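You operate a simulated robot arm through the tools that you are given. There is no shell and no other tool.

You are at the controls of a simulated two-armed robot. One attempt, no reset.

JOB
Stipple the coated tile at N24 with the light box on Mid, then lay it in the bay at N25.
Fine: set switch and dial before stippling, switch off at the end; use the pale stiff brush from the rack and put it back; the yellow tile stays, clean.

Only the result counts: the job must be done as asked and must still hold three seconds after the hand-in. Knocking over, shifting, dropping, spilling or breaking anything else fails it.

ROBOT AND FRAMES
Two 7-joint arms with fingered hands on one trunk that stands fixed in place. Base frame: the origin is at the foot of the trunk, x ahead of it, y to its left, z up; the work surface is at about z = 80. Units: cm, degrees, N and s.
The left shoulder is at [5.8, 18.5, 119.2], the right one opposite. With the tool pointing down near the work surface each hand reaches from about 10 to 82 cm from the base axis, measured 20 degrees to its own side. Payload 4 kg a hand.
The tool frame of a hand sits at the grasp point between the pads (the TCP): z along the fingers, y along the line on which they close. The tips reach 2.6 cm beyond it. The gripper opens to 13.2 cm; its body begins 7.3 cm behind the TCP. The gripper is a hand of 3 fingers: y runs from the thumb to the fingers, the wrist lies at [0, 0, -22.4] in the tool frame.
Orientation is that of the tool frame in the base frame, as [roll, pitch, yaw] about the fixed x, y, z axes, in that order (R = Rz(yaw) Ry(pitch) Rx(roll)). With the fingers straight down and closing along the base's y, the tool's x points along the base's -x, its y along +y and its z along -z.

CONTROLS
- The arms move only by the tool send_rows. It takes "left_steps", "right_steps" or both (then of equal length, played together; a hand with none holds still); each is a list of rows, each a list of 6 numbers: the shift along the base's x, y, z in cm, then the turn, a rotation vector about the base's x, y, z in rad. In form: [[tx, ty, tz, ax, ay, az], ...]. A call has 1 to 20 rows; each row is the pose to reach, as a shift and turn from the pose commanded when the call began. A row lasts 0.2 s, in which the tool goes at most 5 cm and 8.6 degrees; a call with a longer step from one row to the next is refused whole. Where a pose cannot be reached the arm comes as near as it can. A force on the tool above 40 N (or 10 N above the force at the start of the call, whichever is more), or a blocked arm, ends the call early, and 0.2 s more pass. In this call time passes only in rows, and 0.2 s behind the last. The reply holds the time, the measured pose of the TCP, the force on the tool along the base axes, the opening and the grip force, in the units named above and with some noise, with the torque about the TCP (base axes, N m) and any sound that the robot's microphone picked up, and new pictures: "show" is both (left out), scene, wrist or none (wrist: the cameras of the hands that moved).
- Cameras (640 x 400 px; columns grow to the right, rows downward): "scene" is now at [15.13, 4.1, 143.29]; the picture's right is [0.43, -0.90, -0.06], its down [-0.49, -0.18, -0.85] and it looks along [0.76, 0.40, -0.52] (base axes); focal length 320 px, centre (320, 200). "left" rides on the left gripper at [-6.2, 0.3, -9.2] in its tool frame; the picture's right is [-0.05, -1.00, 0.00], its down [0.83, -0.04, -0.56] and it looks along [0.55, -0.03, 0.83] (tool axes); focal length 230 px, centre (320, 200). "right" rides on the right gripper at [6.2, 0.3, -9.2] in its tool frame; the picture's right is [-0.05, 1.00, 0.00], its down [-0.83, -0.04, -0.56] and it looks along [-0.55, -0.03, 0.83] (tool axes); focal length 230 px, centre (320, 200). There is no depth. A picture from a camera that has moved, and an enlarged one, comes with that camera's place and axes in the base frame and with its lens. The place of the scene camera against the robot may be out by one fixed shift of up to 1.2 cm in any direction.
- move_column(by): moves the trunk up (or, below 0, down) by that many cm; the arms and the scene camera ride with it, the base frame stays. It gives what a move gives, with no picture.
- move_fingers(finger1, finger2, thumb_bend, hand): sets how far each is bent, from 0 (flat) to 1 (curled in); at 0.3 the hand is open as for a grip, at 0.7 the pads meet at the TCP. One left out holds its place. A second passes; each finger stops where it meets its share of the squeeze, and holds until it gets a number again. It is the only way to open and close the hand. It gives what a move gives, with no picture; readings hold the bend of each and the force on the fingers (four entries, about 0 where the hand has none), thumb and palm.
- aim_head(pan, tilt): turns the head with the scene camera to pan (to the left, within 86 degrees either way) and tilt (down, from -29 to 69), counted from straight ahead of the robot (the tilt from the chest, where the trunk bows). It gives what a move gives, and a new picture of the scene camera.
- zoom(camera, box): a new picture of the part [left, top, right, bottom] of that camera's present view, enlarged. No time passes.
- job_done(): hands the job in; it is judged then, once.

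Nothing tells you positions but the pictures and the camera data. Unless the task says otherwise, let go and move clear before handing in.

The tools are called after "Emit:" as a command line: name --argument value ..., lists and objects as JSON in quotes. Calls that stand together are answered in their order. send_rows: Moves the arms, as the interface text tells. Its arguments: {"type":"object","properties":{"left_steps":{"type":"array"},"right_steps":{"type":"array"},"show":{"type":"string","enum":["both","scene","wrist","none"]}},"required":[]} The other tools are called the same way: move_column (by) moves the trunk up or down; move_fingers (finger1, finger2, thumb_bend, hand) moves the fingers one by one; aim_head (pan, tilt) turns the head that bears the scene camera; zoom (camera, box) takes an enlarged picture of a part of a camera's view; job_done () hands the job in.

At the start:

```text
time: 0.0
left_tcp_pos: [46.04, 50.81, 113.89]
left_tcp_rot: [180.0, 0.0, 180.0]
left_contact_force: [0.1, -0.4, 0.1]
left_wrist_torque: [-0.01, 0.03, 0.03]
left_opening: 13.18
left_finger_force: 0.0
left_shape: jaw
left_bend: [0.3, 0.3, 0.3]
left_finger forces: [0.1, 0.1, 0.0, 0.1, 0.0, 0.0]
right_tcp_pos: [57.96, 3.2, 119.7]
right_tcp_rot: [-179.9, -0.1, 180.0]
right_contact_force: [0.4, -0.9, 0.3]
right_wrist_torque: [-0.03, -0.01, 0.02]
right_opening: 13.16
right_finger_force: 0.0
right_shape: jaw
right_bend: [0.3, 0.3, 0.3]
right_finger forces: [0.1, 0.1, 0.0, 0.0, 0.1, 0.1]
trunk travel left (down, up): [-22.5, 23.7]
head pan, tilt (commanded): [25.8, 24.0]
```

scene: 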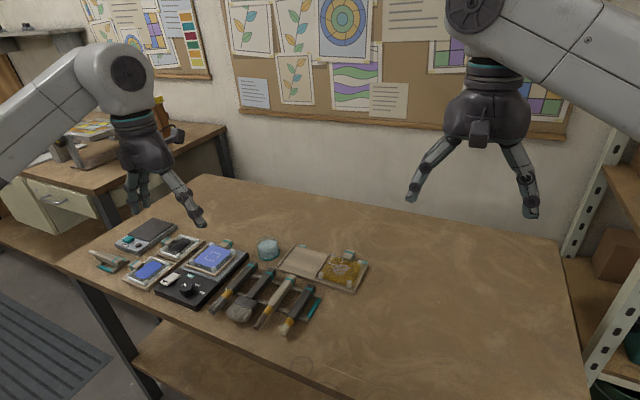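
right: 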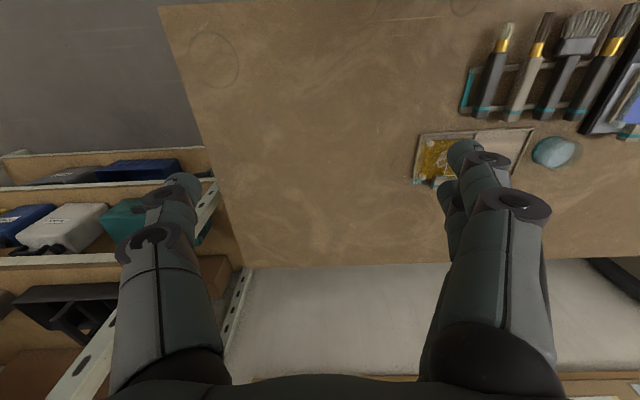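
left: 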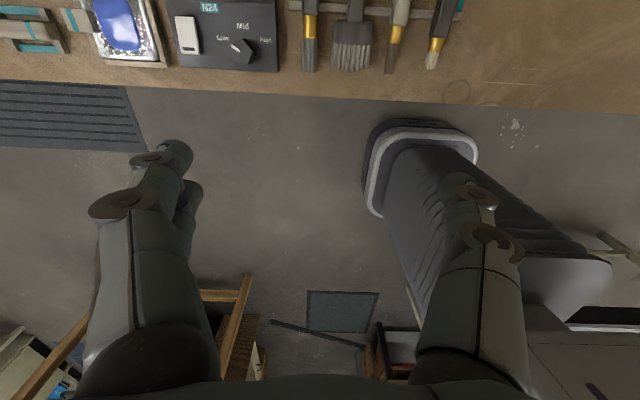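

The table holds a light box labelled N24, trays, a brush rack and a tile bay; I'll enlarge the views before moving anything.

Emit:
zoom --camera "scene" --box '[80, 200, 240, 300]'

Emit:
zoom --camera "scene" --box '[200, 220, 380, 340]'

Emit:
zoom --camera "left" --box '[0, 0, 320, 110]'

Emit:
zoom --camera "left" --box '[280, 0, 480, 110]'

Emit:
zoom --camera "right" --box '[400, 0, 640, 200]'

```text
4.00 times, centred on (160, 250) of scene
camera zoom: at [15.13, 4.1, 143.29], right [0.43, -0.9, -0.06], down [-0.49, -0.18, -0.85], along [0.76, 0.4, -0.52], focal length 1282 px, centre (960, 0)
```

zoom: 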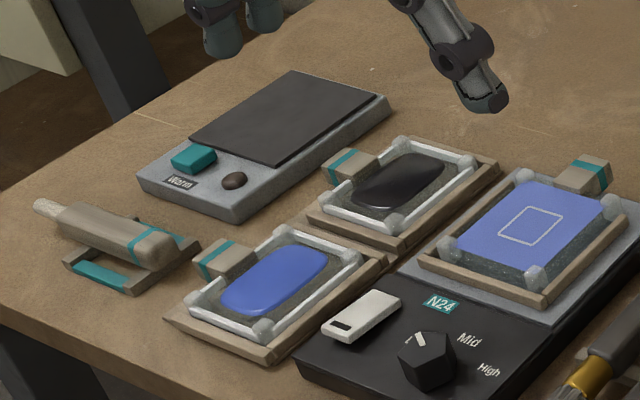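

```text
3.33 times, centred on (290, 280) of scene
camera zoom: at [15.13, 4.1, 143.29], right [0.43, -0.9, -0.06], down [-0.49, -0.18, -0.85], along [0.76, 0.4, -0.52], focal length 1068 px, centre (420, -67)
```

zoom: 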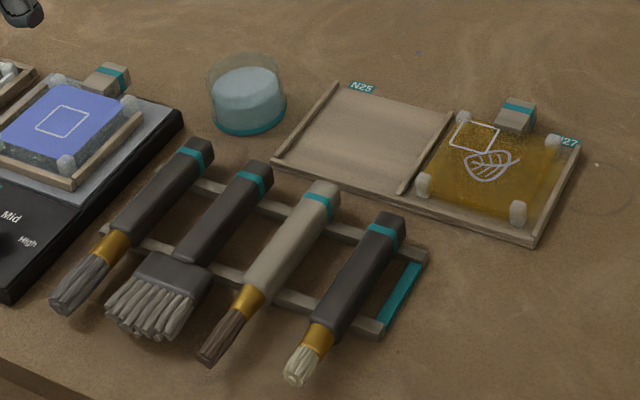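

```text
2.00 times, centred on (160, 55) of left
camera zoom: at [52.31, 51.1, 123.11], right [0.05, -1.0, 0.0], down [-0.83, -0.04, 0.56], along [-0.55, -0.03, -0.83], focal length 460 px, centre (640, 490)
```

zoom: 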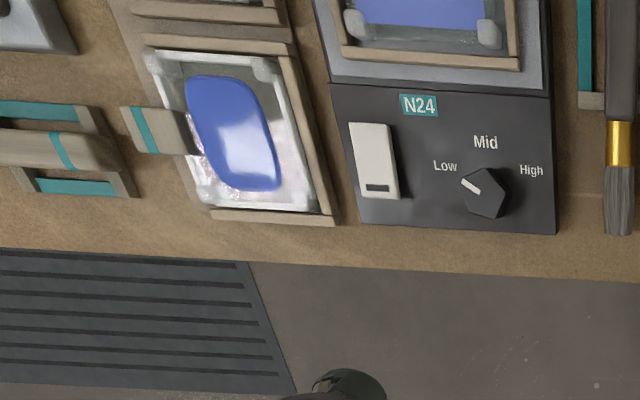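

```text
3.20 times, centred on (380, 55) of left
camera zoom: at [52.31, 51.1, 123.11], right [0.05, -1.0, 0.0], down [-0.83, -0.04, 0.56], along [-0.55, -0.03, -0.83], focal length 736 px, centre (128, 664)
```

zoom: 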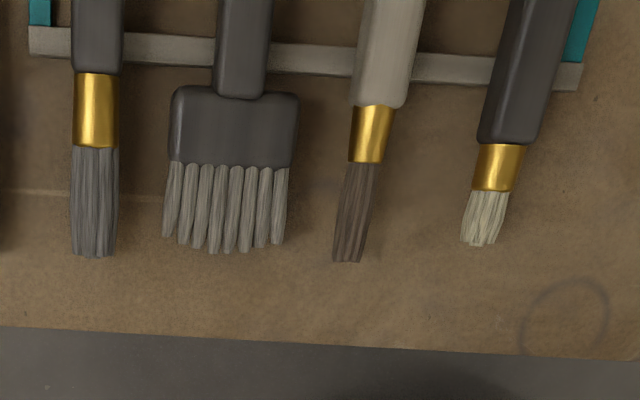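

```text
2.00 times, centred on (520, 100) of right
camera zoom: at [51.85, 3.69, 128.86], right [0.05, 1.0, 0.0], down [0.83, -0.04, 0.56], along [0.55, -0.03, -0.83], focal length 460 px, centre (-80, 400)
```

zoom: 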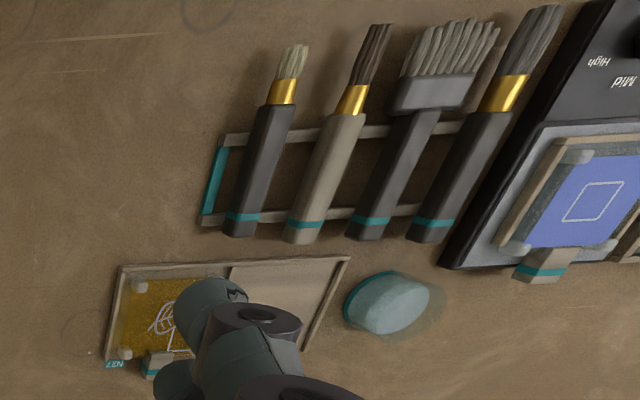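

The light box N24 (blue coated tile with a marked square, switch off, dial on Low) sits near (60, 65), the brush rack near (58, 40), and the N25 bay near (75, 42). I'll aim the head at the work area for a better view.

Emit:
aim_head --pan 42 --tilt 42

```text
time: 0.8
left_tcp_pos: [46.15, 50.73, 113.92]
left_tcp_rot: [-179.9, 0.0, -180.0]
left_contact_force: [0.7, 0.4, 0.6]
left_wrist_torque: [0.0, -0.01, 0.01]
left_opening: 13.21
left_finger_force: 0.1
left_shape: jaw
left_bend: [0.3, 0.3, 0.3]
left_finger forces: [0.1, 0.0, 0.0, 0.0, 0.0, 0.1]
right_tcp_pos: [57.86, 3.25, 119.72]
right_tcp_rot: [-180.0, 0.1, 180.0]
right_contact_force: [0.0, 0.1, -0.2]
right_wrist_torque: [0.01, -0.01, 0.02]
right_opening: 13.19
right_finger_force: 0.1
right_shape: jaw
right_bend: [0.3, 0.3, 0.3]
right_finger forces: [0.0, 0.0, 0.0, 0.0, 0.1, 0.0]
trunk travel left (down, up): [-22.5, 23.7]
head pan, tilt (commanded): [42.0, 42.0]
camera scene: at [12.65, 5.67, 140.84], right [0.66, -0.74, -0.1], down [-0.6, -0.45, -0.66], along [0.45, 0.5, -0.74], focal length 320 px, centre (320, 200)
```

scene: 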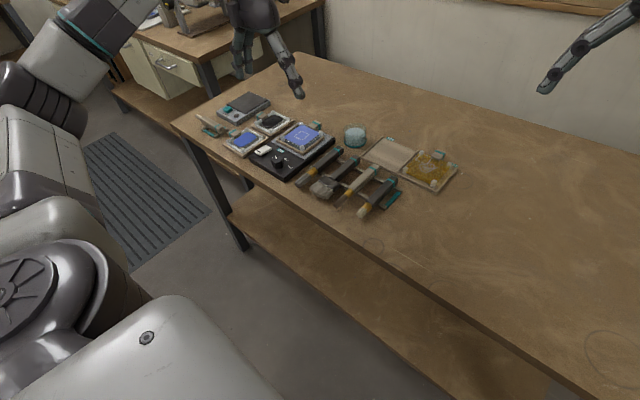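

The head now looks too far down; I'll raise it so the work area is centred.

Emit:
aim_head --pan 42 --tilt 31

Emit:
zoom --camera "scene" --box '[180, 110, 340, 210]'

Emit:
zoom --camera "scene" --box '[290, 140, 450, 240]'

```text
time: 1.5
left_tcp_pos: [46.2, 50.82, 113.9]
left_tcp_rot: [-179.9, 0.0, 180.0]
left_contact_force: [-0.6, 0.5, 0.1]
left_wrist_torque: [-0.01, 0.0, 0.0]
left_opening: 13.22
left_finger_force: 0.0
left_shape: jaw
left_bend: [0.3, 0.3, 0.3]
left_finger forces: [0.0, 0.0, 0.1, 0.0, 0.1, 0.0]
right_tcp_pos: [58.18, 3.22, 119.72]
right_tcp_rot: [179.9, 0.0, 180.0]
right_contact_force: [-0.2, -0.8, 0.8]
right_wrist_torque: [-0.02, -0.01, 0.01]
right_opening: 13.18
right_finger_force: 0.0
right_shape: jaw
right_bend: [0.3, 0.3, 0.3]
right_finger forces: [0.1, 0.0, 0.0, 0.1, 0.0, 0.0]
trunk travel left (down, up): [-22.5, 23.7]
head pan, tilt (commanded): [42.0, 31.0]
camera scene: at [13.35, 6.1, 142.41], right [0.66, -0.74, -0.1], down [-0.5, -0.35, -0.79], along [0.56, 0.57, -0.6], focal length 320 px, centre (320, 200)
```

scene: 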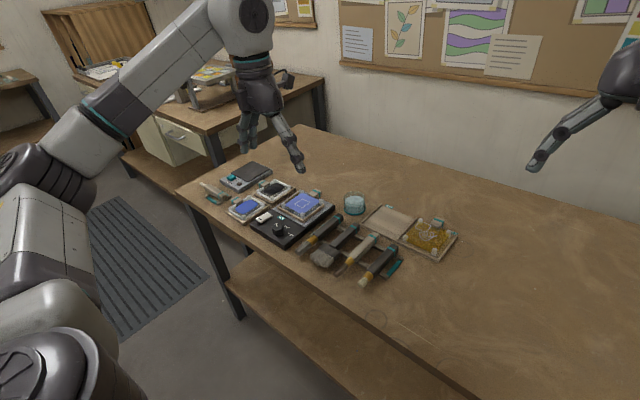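

```text
4.00 times, centred on (260, 160) of scene
camera zoom: at [13.35, 6.1, 142.41], right [0.66, -0.74, -0.1], down [-0.5, -0.35, -0.79], along [0.56, 0.57, -0.6], focal length 1282 px, centre (560, 360)
```

zoom: 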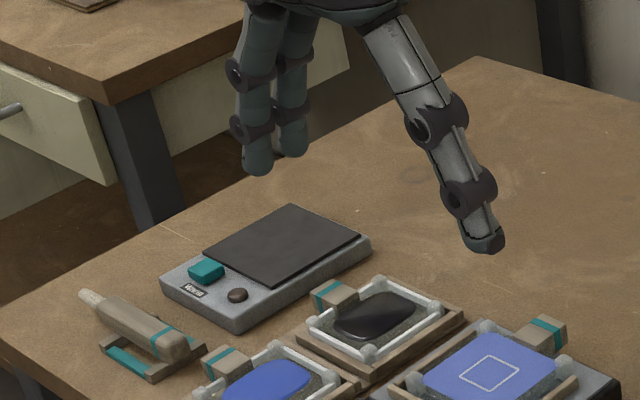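

```text
4.00 times, centred on (370, 190) of scene
camera zoom: at [13.35, 6.1, 142.41], right [0.66, -0.74, -0.1], down [-0.5, -0.35, -0.79], along [0.56, 0.57, -0.6], focal length 1282 px, centre (120, 240)
```

zoom: 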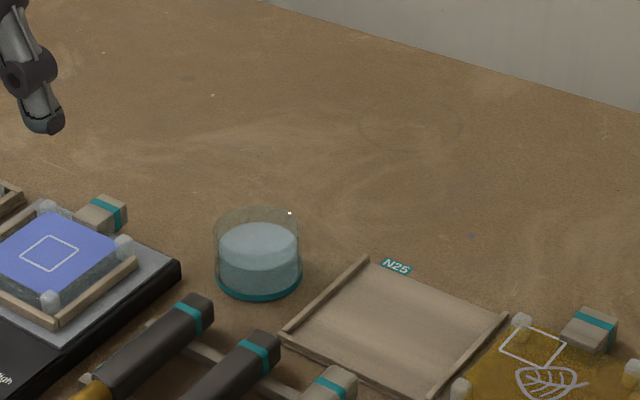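

The pale stiff brush is the rightmost one, with short pale bristles. I'll bring the left hand over the light box, tilted forward so its camera looks straight down.

Emit:
send_rows --left_steps '[[2.4, 1.8, 0, 0, -0.115, 0], [4.8, 3.6, 0, 0, -0.23, 0], [7.2, 5.4, 0, 0, -0.345, 0], [9.6, 7.2, 0, 0, -0.46, 0], [12, 9, 0, 0, -0.576, 0]]' --show "both"

```text
time: 2.7
left_tcp_pos: [58.25, 60.05, 113.76]
left_tcp_rot: [-180.0, 33.1, -180.0]
left_contact_force: [1.6, 0.1, -0.6]
left_wrist_torque: [0.01, -0.01, 0.02]
left_opening: 13.2
left_finger_force: 0.0
left_shape: jaw
left_bend: [0.3, 0.3, 0.3]
left_finger forces: [0.0, 0.0, 0.0, 0.1, 0.1, 0.1]
right_tcp_pos: [58.08, 3.26, 119.63]
right_tcp_rot: [180.0, 0.0, -180.0]
right_contact_force: [0.5, 0.0, -0.5]
right_wrist_torque: [-0.01, 0.02, -0.04]
right_opening: 13.18
right_finger_force: 0.0
right_shape: jaw
right_bend: [0.3, 0.3, 0.3]
right_finger forces: [0.0, 0.1, 0.0, 0.0, 0.0, 0.0]
trunk travel left (down, up): [-22.5, 23.7]
head pan, tilt (commanded): [42.0, 31.0]
camera scene: at [13.37, 6.16, 142.41], right [0.66, -0.74, -0.1], down [-0.5, -0.35, -0.79], along [0.56, 0.57, -0.6], focal length 320 px, centre (320, 200)
camera left: at [58.43, 60.27, 124.9], right [0.04, -1.0, 0.03], down [-1.0, -0.04, 0.01], along [-0.01, -0.03, -1.0], focal length 230 px, centre (320, 200)
```

scene: 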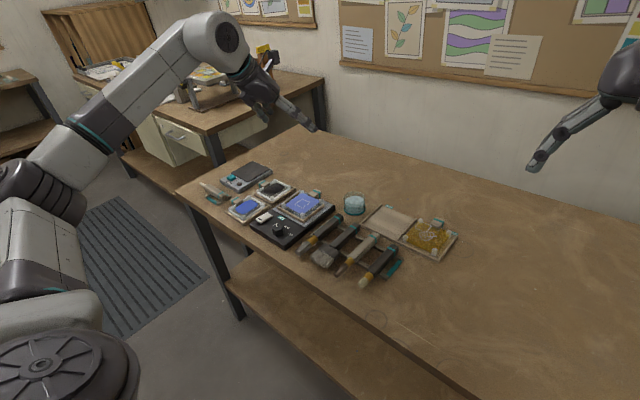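
left: 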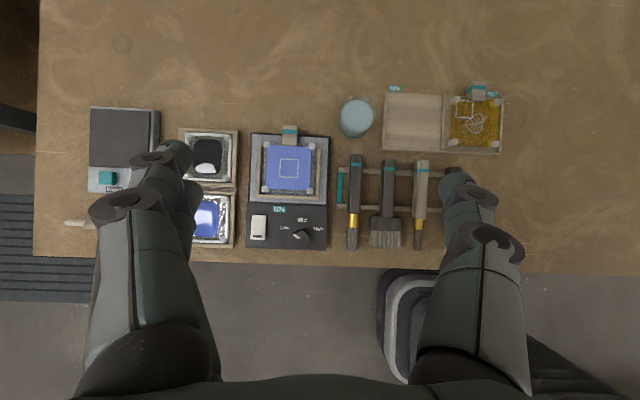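

This straight-down view is very good; I'll enlarge it to measure positions.

Emit:
zoom --camera "left" --box '[240, 110, 340, 172]'

Emit:
zoom --camera "left" --box '[240, 190, 340, 253]'

Emit:
zoom --camera "left" --box '[325, 140, 475, 260]'

Emit:
zoom --camera "left" --box '[370, 75, 520, 165]'

```text
6.40 times, centred on (290, 141) of left
camera zoom: at [58.43, 60.27, 124.9], right [0.04, -1.0, 0.03], down [-1.0, -0.04, 0.01], along [-0.01, -0.03, -1.0], focal length 1472 px, centre (512, 578)
```

zoom: 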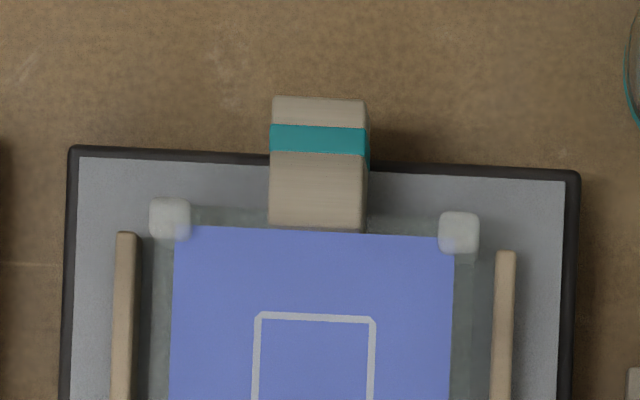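

```text
6.35 times, centred on (290, 222) of left
camera zoom: at [58.43, 60.27, 124.9], right [0.04, -1.0, 0.03], down [-1.0, -0.04, 0.01], along [-0.01, -0.03, -1.0], focal length 1461 px, centre (510, 64)
```

zoom: 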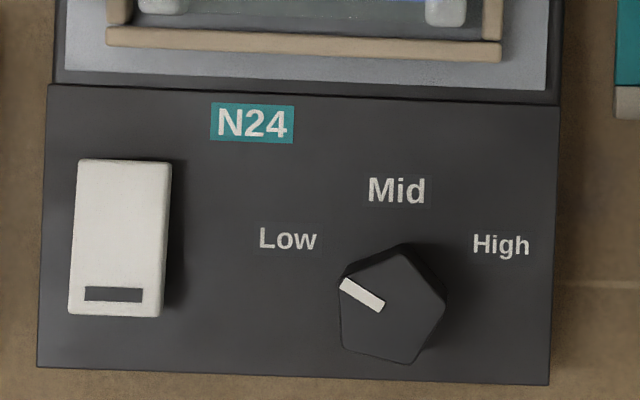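

```text
3.33 times, centred on (400, 200) of left
camera zoom: at [58.43, 60.27, 124.9], right [0.04, -1.0, 0.03], down [-1.0, -0.04, 0.01], along [-0.01, -0.03, -1.0], focal length 767 px, centre (53, 200)
```

zoom: 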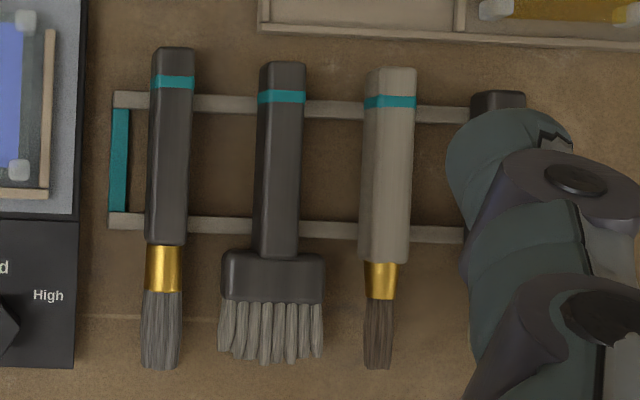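

```text
4.27 times, centred on (445, 120) of left
camera zoom: at [58.43, 60.27, 124.9], right [0.04, -1.0, 0.03], down [-1.0, -0.04, 0.01], along [-0.01, -0.03, -1.0], focal length 982 px, centre (-213, 541)
```

zoom: 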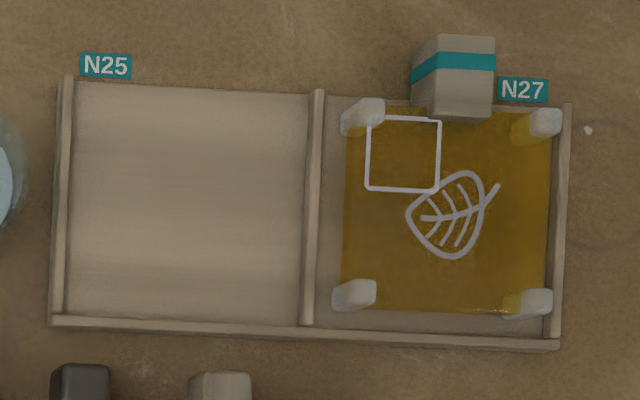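

Positions so far: dial ≈ (51.3, 62), switch ≈ (52.8, 69.6), coated tile square ≈ (63, 64.5) with its tab at x ≈ 68, pale brush at y ≈ 35. I'll lower the hand for a closer look at the box and to measure heights.

Emit:
send_rows --left_steps '[[0, 1.5, -4.5, 0, 0, 0], [0, 3, -9, 0, 0, 0], [0, 4, -13, 0, 0, 0]]' --show "wrist"

Emit:
zoom --camera "left" --box '[240, 60, 400, 160]'

Emit:
zoom --camera "left" --box '[230, 190, 390, 290]'

```text
time: 3.5
left_tcp_pos: [58.29, 64.02, 100.83]
left_tcp_rot: [-180.0, 33.0, -180.0]
left_contact_force: [0.0, -1.0, 0.2]
left_wrist_torque: [0.01, 0.02, -0.01]
left_opening: 13.18
left_finger_force: 0.1
left_shape: jaw
left_bend: [0.3, 0.3, 0.3]
left_finger forces: [0.0, 0.0, 0.1, 0.0, 0.0, 0.1]
right_tcp_pos: [57.97, 3.29, 119.61]
right_tcp_rot: [-180.0, 0.0, 180.0]
right_contact_force: [-1.1, 0.0, -0.2]
right_wrist_torque: [0.0, -0.02, -0.01]
right_opening: 13.21
right_finger_force: 0.0
right_shape: jaw
right_bend: [0.3, 0.3, 0.3]
right_finger forces: [0.0, 0.0, 0.0, 0.0, 0.0, 0.1]
trunk travel left (down, up): [-22.5, 23.7]
head pan, tilt (commanded): [42.0, 31.0]
camera left: at [58.43, 64.25, 112.01], right [0.04, -1.0, 0.03], down [-1.0, -0.04, 0.01], along [-0.01, -0.03, -1.0], focal length 230 px, centre (320, 200)
```

left: 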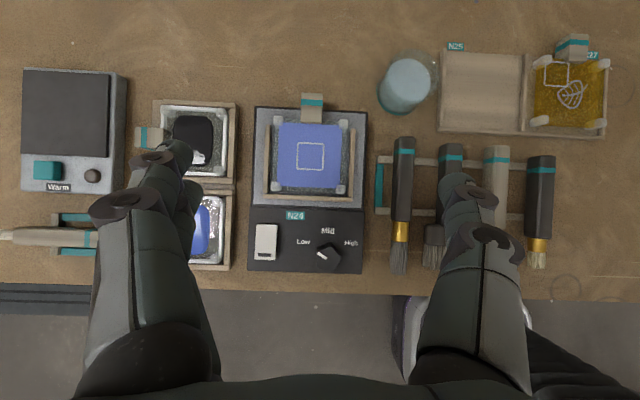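

```text
4.00 times, centred on (320, 110) of left
camera zoom: at [58.43, 64.25, 112.01], right [0.04, -1.0, 0.03], down [-1.0, -0.04, 0.01], along [-0.01, -0.03, -1.0], focal length 920 px, centre (320, 560)
```

zoom: 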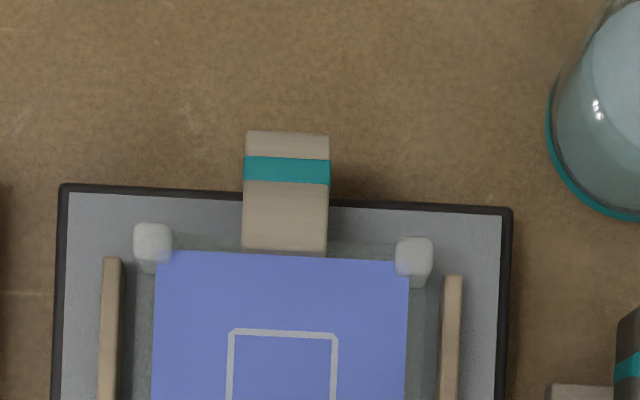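

```text
4.00 times, centred on (310, 240) of left
camera zoom: at [58.43, 64.25, 112.01], right [0.04, -1.0, 0.03], down [-1.0, -0.04, 0.01], along [-0.01, -0.03, -1.0], focal length 920 px, centre (360, 40)
```

zoom: 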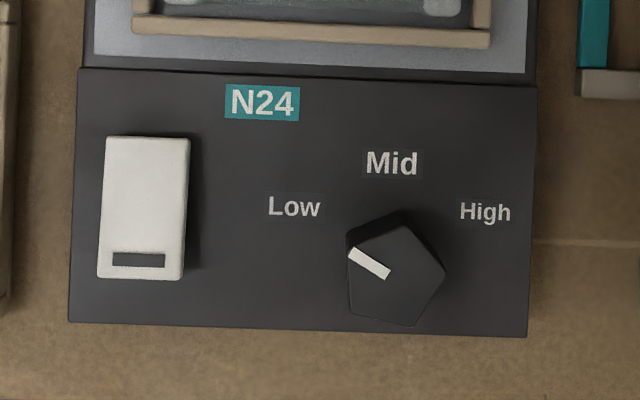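

The tops seem to lie about 2–4 cm above the table; I'll zoom the scene view tightly to judge heights of the box, dial, switch, tile and brushes.

Emit:
zoom --camera "scene" --box '[240, 180, 340, 250]'

Emit:
zoom --camera "scene" --box '[330, 200, 430, 290]'

Emit:
zoom --camera "scene" --box '[240, 205, 310, 250]'

```text
5.71 times, centred on (290, 215) of scene
camera zoom: at [13.39, 6.15, 142.41], right [0.66, -0.74, -0.1], down [-0.5, -0.34, -0.79], along [0.56, 0.57, -0.6], focal length 1831 px, centre (491, 114)
```

zoom: 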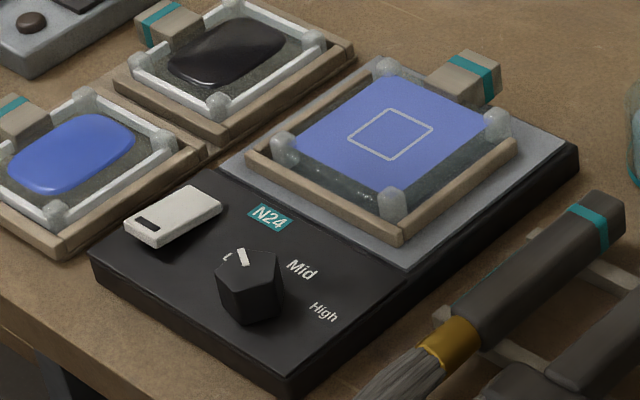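

```text
4.44 times, centred on (380, 245) of scene
camera zoom: at [13.39, 6.15, 142.41], right [0.66, -0.74, -0.1], down [-0.5, -0.34, -0.79], along [0.56, 0.57, -0.6], focal length 1424 px, centre (53, 0)
```

zoom: 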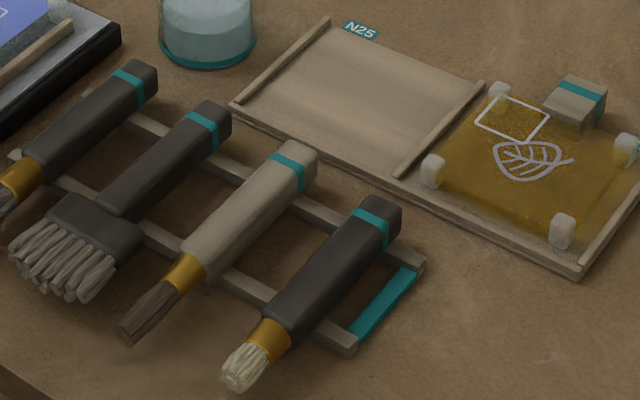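

```text
8.89 times, centred on (275, 228) of scene
camera zoom: at [13.39, 6.15, 142.41], right [0.66, -0.74, -0.1], down [-0.5, -0.34, -0.79], along [0.56, 0.57, -0.6], focal length 2848 px, centre (720, -44)
```

zoom: 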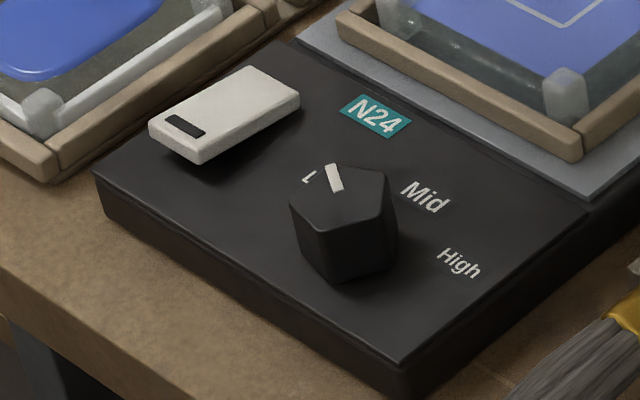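

The rocker's near (marked) end stands up, so pressing that end should switch it on; the knob is about 2 cm tall on a panel about 1.7 cm thick. I'll pinch the left fingers and look at the tip geometry.

Emit:
move_fingers --hand "left" --finger1 0.7 --finger2 0.7 --thumb_bend 0.7

Emit:
zoom --camera "left" --box '[160, 100, 480, 300]'

Emit:
zoom --camera "scene" --box '[180, 60, 380, 190]'

```text
time: 4.5
left_tcp_pos: [58.26, 63.84, 100.88]
left_tcp_rot: [-180.0, 33.0, -179.9]
left_contact_force: [0.1, -0.2, 0.0]
left_wrist_torque: [0.0, -0.02, -0.03]
left_opening: 0.61
left_finger_force: 0.1
left_shape: fingers
left_bend: [0.7, 0.7, 0.7]
left_finger forces: [0.0, 0.1, 0.0, 0.1, 0.0, 0.0]
right_tcp_pos: [58.05, 3.17, 119.64]
right_tcp_rot: [-180.0, 0.0, 180.0]
right_contact_force: [0.5, -0.9, -0.5]
right_wrist_torque: [0.01, -0.01, -0.02]
right_opening: 13.21
right_finger_force: 0.1
right_shape: jaw
right_bend: [0.3, 0.3, 0.3]
right_finger forces: [0.1, 0.0, 0.0, 0.0, 0.1, 0.1]
trunk travel left (down, up): [-22.5, 23.7]
head pan, tilt (commanded): [42.0, 31.0]
```

```text
2.00 times, centred on (320, 200) of left
camera zoom: at [58.41, 64.21, 112.06], right [0.04, -1.0, 0.03], down [-1.0, -0.04, 0.01], along [-0.01, -0.03, -1.0], focal length 460 px, centre (320, 200)
```

zoom: 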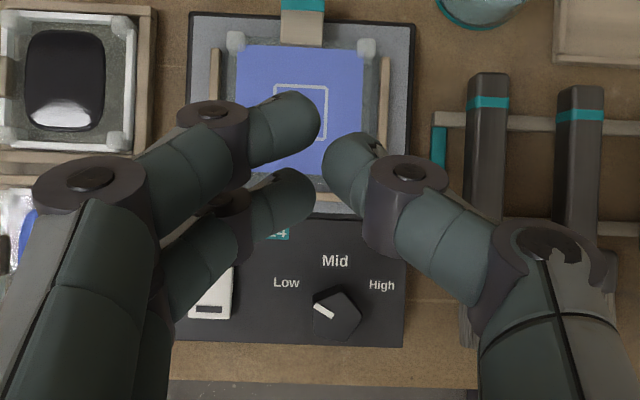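

```text
3.08 times, centred on (280, 125) of scene
camera zoom: at [13.36, 6.11, 142.42], right [0.66, -0.74, -0.1], down [-0.5, -0.34, -0.79], along [0.56, 0.57, -0.6], focal length 986 px, centre (443, 431)
```

zoom: 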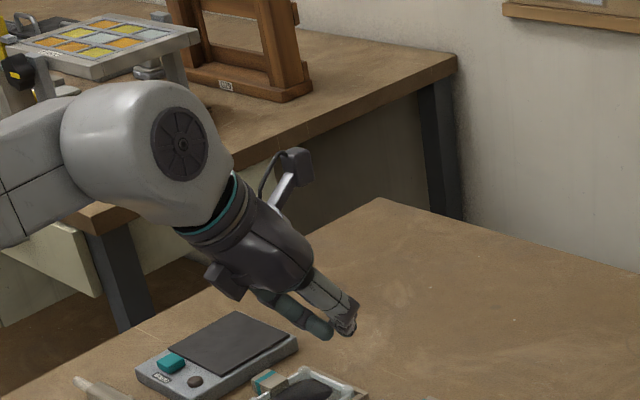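

The pinched tips sit about 2.6 cm below the tool point, with the fingers 2 cm apart. I'll go above the raised near end of the rocker and look again.

Emit:
send_rows --left_steps '[[-2.4, 1.6, -3.0, 0, 0, 0], [-4.8, 3.3, -6.0, 0, 0, 0], [-7.2, 4.9, -9.5, 0, 0, 0]]' --show "both"

Emit:
zoom --camera "left" --box '[200, 80, 440, 230]'

Emit:
zoom --camera "scene" --box '[210, 160, 330, 250]'

```text
time: 5.3
left_tcp_pos: [50.74, 69.01, 91.13]
left_tcp_rot: [180.0, 33.0, 179.9]
left_contact_force: [-0.1, 1.1, -0.2]
left_wrist_torque: [0.0, 0.01, 0.02]
left_opening: 0.59
left_finger_force: 0.1
left_shape: fingers
left_bend: [0.7, 0.7, 0.7]
left_finger forces: [0.0, 0.0, 0.0, 0.0, 0.1, 0.0]
right_tcp_pos: [58.02, 3.24, 119.8]
right_tcp_rot: [180.0, 0.0, 180.0]
right_contact_force: [0.4, 0.4, -0.8]
right_wrist_torque: [0.0, 0.0, -0.01]
right_opening: 13.19
right_finger_force: 0.0
right_shape: jaw
right_bend: [0.3, 0.3, 0.3]
right_finger forces: [0.1, 0.0, 0.1, 0.1, 0.0, 0.1]
trunk travel left (down, up): [-22.5, 23.7]
head pan, tilt (commanded): [42.0, 31.0]
camera scene: at [13.35, 6.19, 142.41], right [0.66, -0.74, -0.1], down [-0.5, -0.35, -0.79], along [0.56, 0.57, -0.6], focal length 320 px, centre (320, 200)
camera left: at [50.92, 69.21, 102.24], right [0.04, -1.0, 0.03], down [-1.0, -0.04, 0.01], along [-0.01, -0.03, -1.0], focal length 230 px, centre (320, 200)
```

scene: 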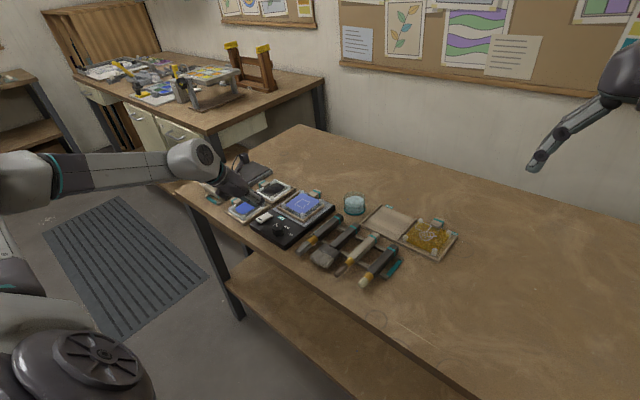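
left: 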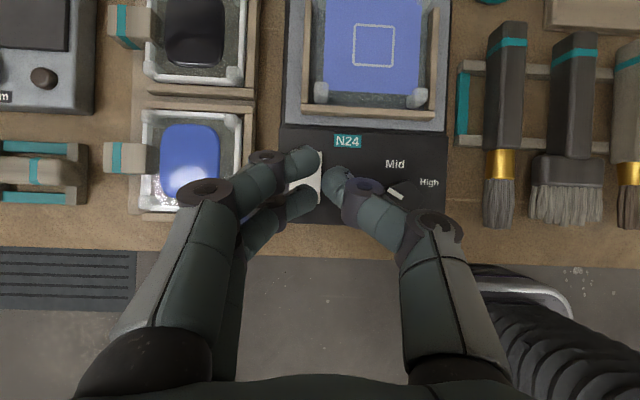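

```text
2.67 times, centred on (320, 155) of left
camera zoom: at [50.92, 69.21, 102.24], right [0.04, -1.0, 0.03], down [-1.0, -0.04, 0.01], along [-0.01, -0.03, -1.0], focal length 614 px, centre (320, 320)
```

zoom: 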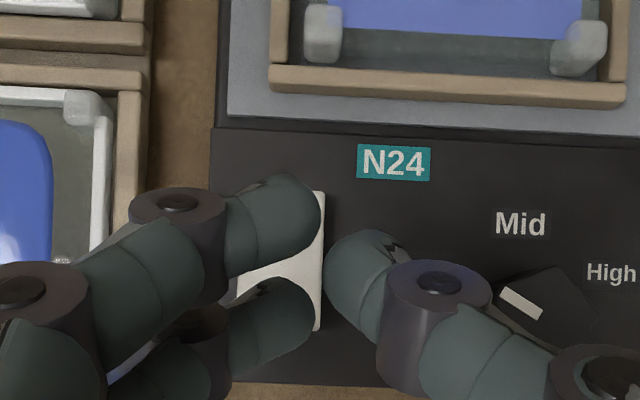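

```text
4.44 times, centred on (270, 205) of scene
camera zoom: at [13.35, 6.19, 142.41], right [0.66, -0.74, -0.1], down [-0.5, -0.35, -0.79], along [0.56, 0.57, -0.6], focal length 1424 px, centre (542, 178)
```

zoom: 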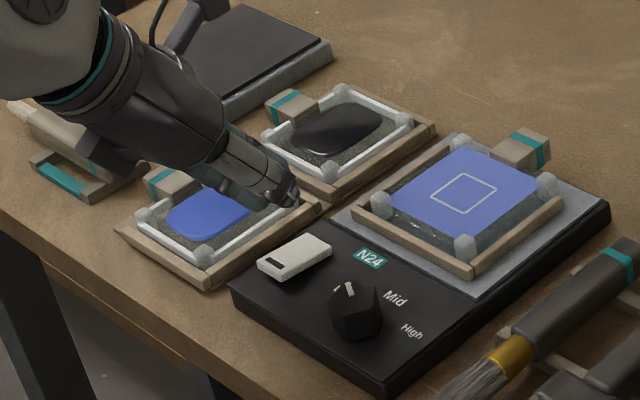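

The lower fingertip is right above the marked near end of the rocker. I'll descend in small steps and watch the force.

Emit:
send_rows --left_steps '[[0.3, 0, -2.0, 0, 0, 0], [0.3, 0, -3.5, 0, 0, 0], [0.3, 0, -4.2, 0, 0, 0], [0.3, 0, -4.6, 0, 0, 0]]' --show "scene"

Emit:
zoom --camera "scene" --box '[220, 175, 320, 245]'

```text
time: 6.3
left_tcp_pos: [51.23, 68.8, 86.73]
left_tcp_rot: [180.0, 33.0, -179.9]
left_contact_force: [-1.2, -0.1, -0.1]
left_wrist_torque: [0.01, -0.01, 0.0]
left_opening: 0.6
left_finger_force: 0.0
left_shape: fingers
left_bend: [0.7, 0.7, 0.7]
left_finger forces: [0.0, 0.1, 0.0, 0.0, 0.0, 0.0]
right_tcp_pos: [57.96, 3.26, 119.73]
right_tcp_rot: [179.9, 0.0, 179.9]
right_contact_force: [-0.6, -0.9, 0.3]
right_wrist_torque: [-0.05, -0.01, 0.02]
right_opening: 13.17
right_finger_force: 0.0
right_shape: jaw
right_bend: [0.3, 0.3, 0.3]
right_finger forces: [0.1, 0.0, 0.0, 0.1, 0.0, 0.1]
trunk travel left (down, up): [-22.5, 23.7]
head pan, tilt (commanded): [42.0, 31.0]
camera scene: at [13.37, 6.14, 142.41], right [0.66, -0.74, -0.1], down [-0.5, -0.34, -0.79], along [0.56, 0.57, -0.6], focal length 320 px, centre (320, 200)
```

scene: 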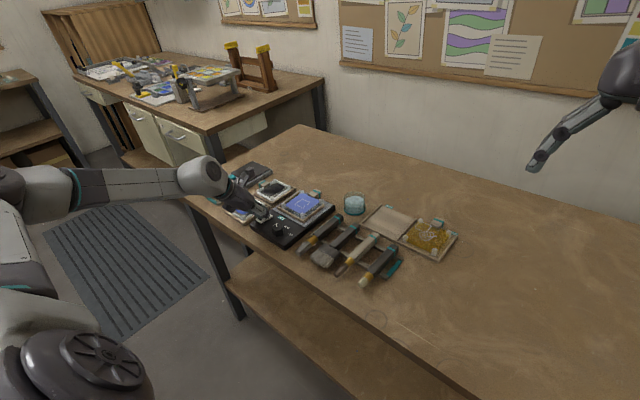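

```text
5.71 times, centred on (270, 210) of scene
camera zoom: at [13.37, 6.14, 142.41], right [0.66, -0.74, -0.1], down [-0.5, -0.34, -0.79], along [0.56, 0.57, -0.6], focal length 1831 px, centre (606, 143)
```

zoom: 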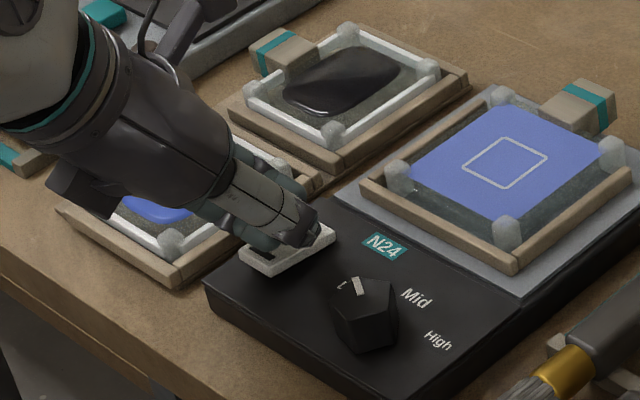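

No contact yet; continuing down in finer steps.

Emit:
send_rows --left_steps '[[0, 0, -0.2, 0, 0, 0], [0, 0, -0.4, 0, 0, 0], [0, 0, -0.6, 0, 0, 0]]' --show "none"

```text
time: 7.1
left_tcp_pos: [51.23, 68.77, 86.25]
left_tcp_rot: [179.9, 33.1, -179.9]
left_contact_force: [0.1, 1.8, 3.7]
left_wrist_torque: [0.01, -0.03, -0.03]
left_opening: 0.59
left_finger_force: 1.6
left_shape: fingers
left_bend: [0.7, 0.7, 0.7]
left_finger forces: [0.0, 3.2, 0.1, 0.0, 0.0, 0.0]
right_tcp_pos: [57.96, 3.17, 119.67]
right_tcp_rot: [-179.9, 0.0, -180.0]
right_contact_force: [0.3, 0.2, 0.6]
right_wrist_torque: [-0.01, 0.0, 0.01]
right_opening: 13.2
right_finger_force: 0.0
right_shape: jaw
right_bend: [0.3, 0.3, 0.3]
right_finger forces: [0.0, 0.0, 0.1, 0.0, 0.0, 0.0]
trunk travel left (down, up): [-22.5, 23.7]
head pan, tilt (commanded): [42.0, 31.0]
```

Finger 2 is touching the rocker with about 3.7 N; pressing a little further.

Emit:
send_rows --left_steps '[[0, 0, -0.2, 0, 0, 0], [0, 0, -0.4, 0, 0, 0]]' --show "none"

```text
time: 7.7
left_tcp_pos: [51.22, 68.83, 86.11]
left_tcp_rot: [179.8, 33.2, -180.0]
left_contact_force: [-0.8, 4.3, 14.1]
left_wrist_torque: [0.23, 0.01, 0.01]
left_opening: 0.62
left_finger_force: 7.7
left_shape: fingers
left_bend: [0.7, 0.71, 0.7]
left_finger forces: [0.0, 14.3, 0.0, 0.1, 0.0, 0.0]
right_tcp_pos: [57.8, 3.14, 119.81]
right_tcp_rot: [180.0, 0.2, 179.9]
right_contact_force: [-0.2, -0.4, -0.5]
right_wrist_torque: [0.0, -0.08, 0.03]
right_opening: 13.2
right_finger_force: 0.1
right_shape: jaw
right_bend: [0.3, 0.3, 0.3]
right_finger forces: [0.0, 0.0, 0.0, 0.0, 0.0, 0.0]
trunk travel left (down, up): [-22.5, 23.7]
head pan, tilt (commanded): [42.0, 31.0]
```

14 N and no click yet; I'll look before pushing harder.

Emit:
zoom --camera "scene" --box '[235, 185, 305, 235]'

Emit:
zoom --camera "left" --box '[240, 100, 400, 200]'

```text
8.00 times, centred on (270, 210) of scene
camera zoom: at [13.18, 5.99, 142.46], right [0.66, -0.74, -0.1], down [-0.5, -0.34, -0.79], along [0.56, 0.57, -0.6], focal length 2563 px, centre (720, 120)
```

zoom: 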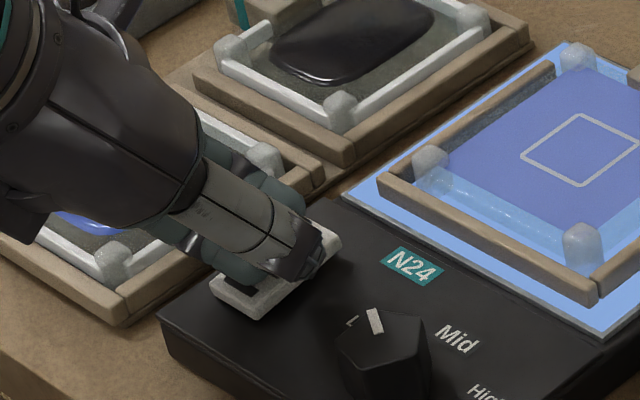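

```text
4.00 times, centred on (320, 150) of left
camera zoom: at [51.33, 69.06, 97.24], right [0.05, -1.0, 0.03], down [-1.0, -0.05, 0.01], along [-0.01, -0.03, -1.0], focal length 920 px, centre (320, 400)
```

zoom: 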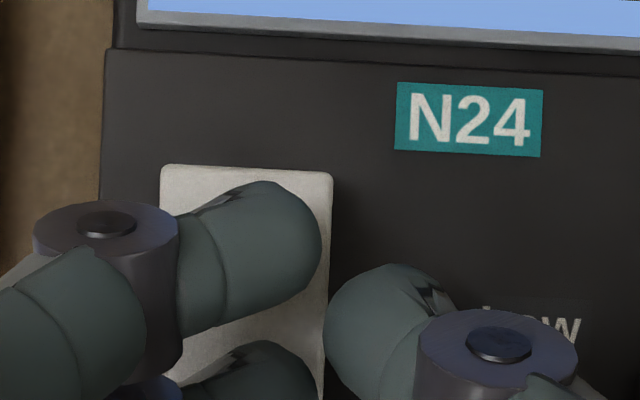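

The light box now glows, so the switch is on. I'll lift away and check that it stays on.

Emit:
send_rows --left_steps '[[0, 0, 1.0, 0, 0, 0], [0, 0, 4.0, 0, 0, 0], [0, 0, 8.0, 0, 0, 0]]' --show "both"

Emit:
zoom --camera "scene" --box '[235, 185, 305, 235]'

Emit:
zoom --camera "left" --box '[200, 80, 440, 230]'

```text
time: 8.5
left_tcp_pos: [51.13, 68.76, 93.86]
left_tcp_rot: [-180.0, 33.0, 179.9]
left_contact_force: [-0.1, -1.3, -0.4]
left_wrist_torque: [0.02, 0.0, 0.01]
left_opening: 0.6
left_finger_force: 0.1
left_shape: fingers
left_bend: [0.7, 0.7, 0.7]
left_finger forces: [0.0, 0.1, 0.0, 0.0, 0.0, 0.0]
right_tcp_pos: [57.88, 3.13, 119.83]
right_tcp_rot: [180.0, 0.1, -180.0]
right_contact_force: [0.8, 0.0, -0.2]
right_wrist_torque: [-0.01, 0.0, -0.02]
right_opening: 13.19
right_finger_force: 0.1
right_shape: jaw
right_bend: [0.3, 0.3, 0.3]
right_finger forces: [0.1, 0.0, 0.0, 0.0, 0.1, 0.1]
trunk travel left (down, up): [-22.5, 23.7]
head pan, tilt (commanded): [42.0, 31.0]
camera scene: at [13.29, 6.02, 142.43], right [0.66, -0.74, -0.1], down [-0.5, -0.34, -0.79], along [0.56, 0.57, -0.6], focal length 320 px, centre (320, 200)
camera left: at [51.29, 68.95, 104.89], right [0.04, -1.0, 0.03], down [-1.0, -0.04, 0.01], along [-0.01, -0.03, -1.0], focal length 230 px, centre (320, 200)
```

scene: 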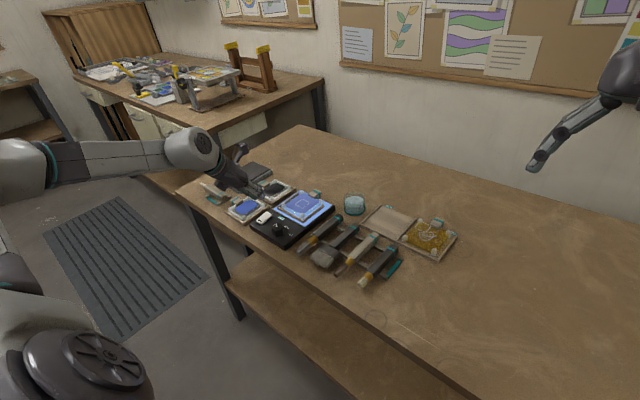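
left: 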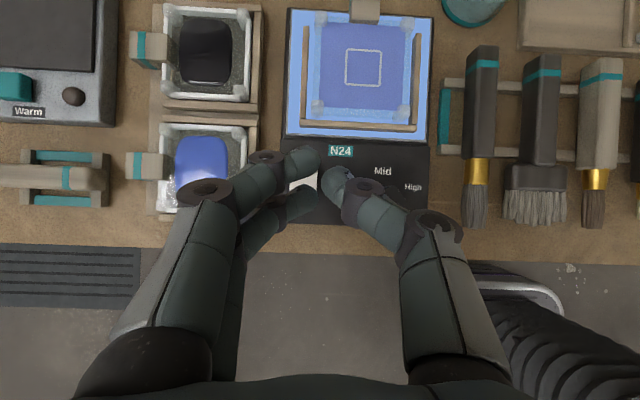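

```text
8.00 times, centred on (270, 210) of scene
camera zoom: at [13.29, 6.02, 142.43], right [0.66, -0.74, -0.1], down [-0.5, -0.34, -0.79], along [0.56, 0.57, -0.6], focal length 2563 px, centre (720, 120)
```

zoom: 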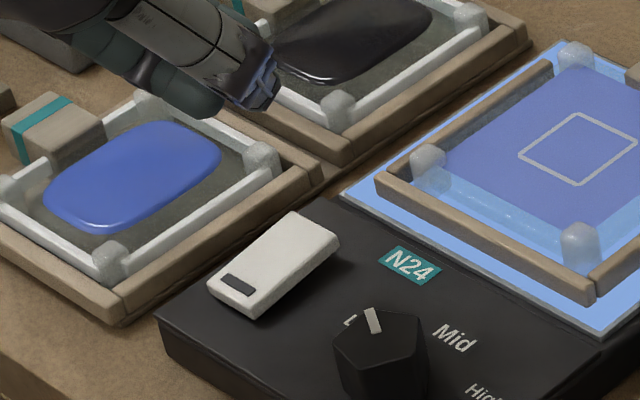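

```text
2.67 times, centred on (320, 155) of left
camera zoom: at [51.29, 68.95, 104.89], right [0.04, -1.0, 0.03], down [-1.0, -0.04, 0.01], along [-0.01, -0.03, -1.0], focal length 614 px, centre (320, 320)
```

zoom: 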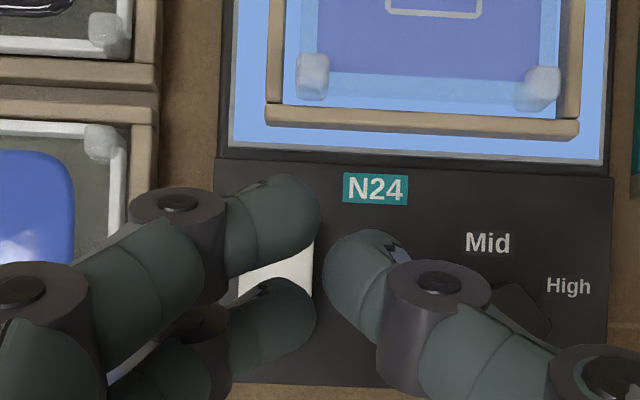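

The switch is latched on. Next the dial: I'll set the hand upright above it, opened to about 5 cm.

Emit:
send_rows --left_steps '[[0, -1.5, 0.5, 0, 0.115, 0], [0, -3, 1, 0, 0.23, 0], [0, -4.5, 1, 0, 0.345, 0], [0, -6, 1, 0, 0.46, 0], [0, -6.8, 1, 0, 0.576, 0]]' --show "none"

Emit:
move_fingers --hand "left" --finger1 0.55 --finger2 0.55 --thumb_bend 0.55

Emit:
send_rows --left_steps '[[0, 0, 0, 0, 0, 0.13], [0, 0, 0, 0, 0, 0.26], [0, 0, 0, 0, 0, 0.39], [0, 0, 0, 0, 0, 0.524]]' --show "both"

```text
time: 9.7
left_tcp_pos: [51.3, 61.96, 94.87]
left_tcp_rot: [179.9, -0.1, -179.9]
left_contact_force: [-0.4, 0.2, -0.5]
left_wrist_torque: [-0.01, 0.0, 0.02]
left_opening: 0.6
left_finger_force: 0.1
left_shape: fingers
left_bend: [0.7, 0.7, 0.7]
left_finger forces: [0.1, 0.0, 0.0, 0.0, 0.0, 0.0]
right_tcp_pos: [58.03, 3.22, 119.53]
right_tcp_rot: [-180.0, -0.1, -180.0]
right_contact_force: [-0.2, -0.9, 0.9]
right_wrist_torque: [0.01, 0.02, -0.01]
right_opening: 13.18
right_finger_force: 0.0
right_shape: jaw
right_bend: [0.3, 0.3, 0.3]
right_finger forces: [0.0, 0.0, 0.0, 0.0, 0.1, 0.0]
trunk travel left (down, up): [-22.5, 23.7]
head pan, tilt (commanded): [42.0, 31.0]
```

```text
time: 10.7
left_tcp_pos: [51.31, 61.79, 94.9]
left_tcp_rot: [180.0, 0.0, 180.0]
left_contact_force: [-0.1, 0.0, -0.1]
left_wrist_torque: [0.0, 0.0, 0.0]
left_opening: 5.06
left_finger_force: 0.0
left_shape: fingers
left_bend: [0.55, 0.55, 0.55]
left_finger forces: [0.0, 0.1, 0.1, 0.1, 0.1, 0.0]
right_tcp_pos: [58.0, 3.23, 119.61]
right_tcp_rot: [-180.0, 0.1, 179.9]
right_contact_force: [-0.2, -0.2, -1.0]
right_wrist_torque: [0.03, -0.02, -0.02]
right_opening: 13.2
right_finger_force: 0.0
right_shape: jaw
right_bend: [0.3, 0.3, 0.3]
right_finger forces: [0.1, 0.1, 0.0, 0.0, 0.0, 0.0]
trunk travel left (down, up): [-22.5, 23.7]
head pan, tilt (commanded): [42.0, 31.0]
```

```text
time: 11.7
left_tcp_pos: [51.25, 61.91, 94.78]
left_tcp_rot: [179.9, 0.0, -149.8]
left_contact_force: [-0.5, 0.0, -0.4]
left_wrist_torque: [0.01, 0.0, -0.03]
left_opening: 5.06
left_finger_force: 0.0
left_shape: fingers
left_bend: [0.55, 0.55, 0.55]
left_finger forces: [0.0, 0.0, 0.0, 0.0, 0.0, 0.0]
right_tcp_pos: [58.02, 3.23, 119.59]
right_tcp_rot: [180.0, 0.0, -179.9]
right_contact_force: [-0.7, -0.1, -0.8]
right_wrist_torque: [0.0, 0.01, -0.01]
right_opening: 13.19
right_finger_force: 0.0
right_shape: jaw
right_bend: [0.3, 0.3, 0.3]
right_finger forces: [0.0, 0.0, 0.0, 0.0, 0.0, 0.1]
trunk travel left (down, up): [-22.5, 23.7]
head pan, tilt (commanded): [42.0, 31.0]
camera scene: at [13.35, 6.1, 142.42], right [0.66, -0.74, -0.1], down [-0.5, -0.34, -0.79], along [0.56, 0.57, -0.6], focal length 320 px, centre (320, 200)
camera left: at [56.44, 65.22, 104.03], right [0.55, -0.84, 0.0], down [-0.7, -0.45, 0.56], along [-0.47, -0.3, -0.83], focal length 230 px, centre (320, 200)
```

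scene: 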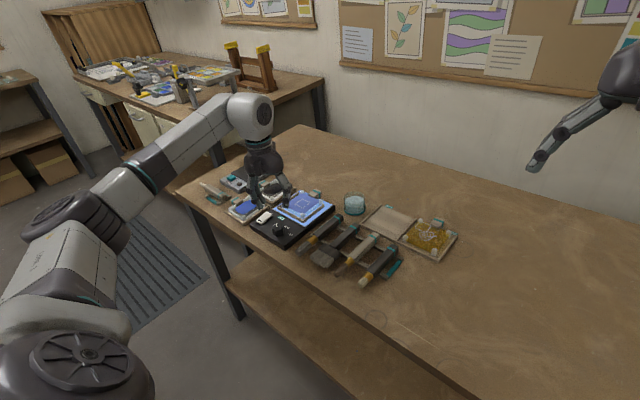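
left: 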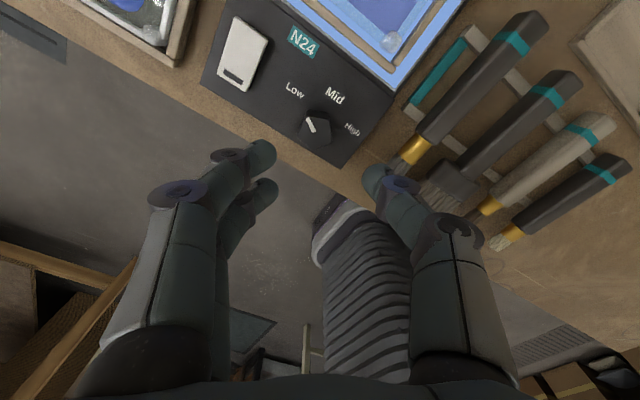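

Yaw works freely. I'll zoom in to refine the dial's centre.

Emit:
zoom --camera "left" --box '[260, 80, 380, 160]'

Emit:
zoom --camera "scene" --box '[220, 150, 340, 250]'

```text
5.00 times, centred on (320, 120) of left
camera zoom: at [56.44, 65.22, 104.03], right [0.55, -0.84, 0.0], down [-0.7, -0.45, 0.56], along [-0.47, -0.3, -0.83], focal length 1150 px, centre (320, 600)
```

zoom: 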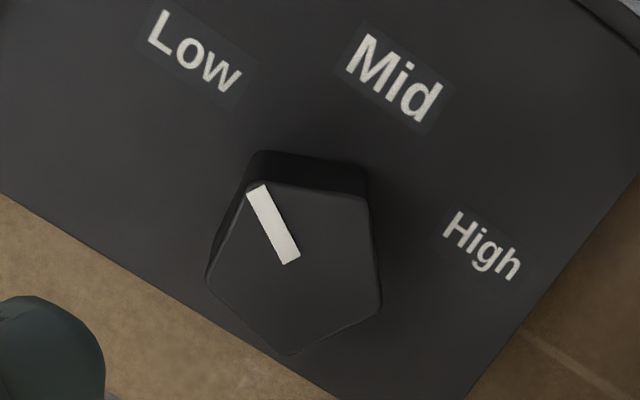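

```text
4.00 times, centred on (280, 200) of scene
camera zoom: at [13.35, 6.1, 142.42], right [0.66, -0.74, -0.1], down [-0.5, -0.34, -0.79], along [0.56, 0.57, -0.6], focal length 1282 px, centre (480, 200)
```

zoom: 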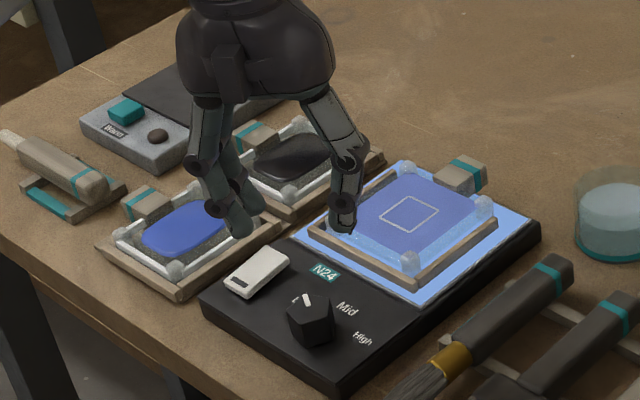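

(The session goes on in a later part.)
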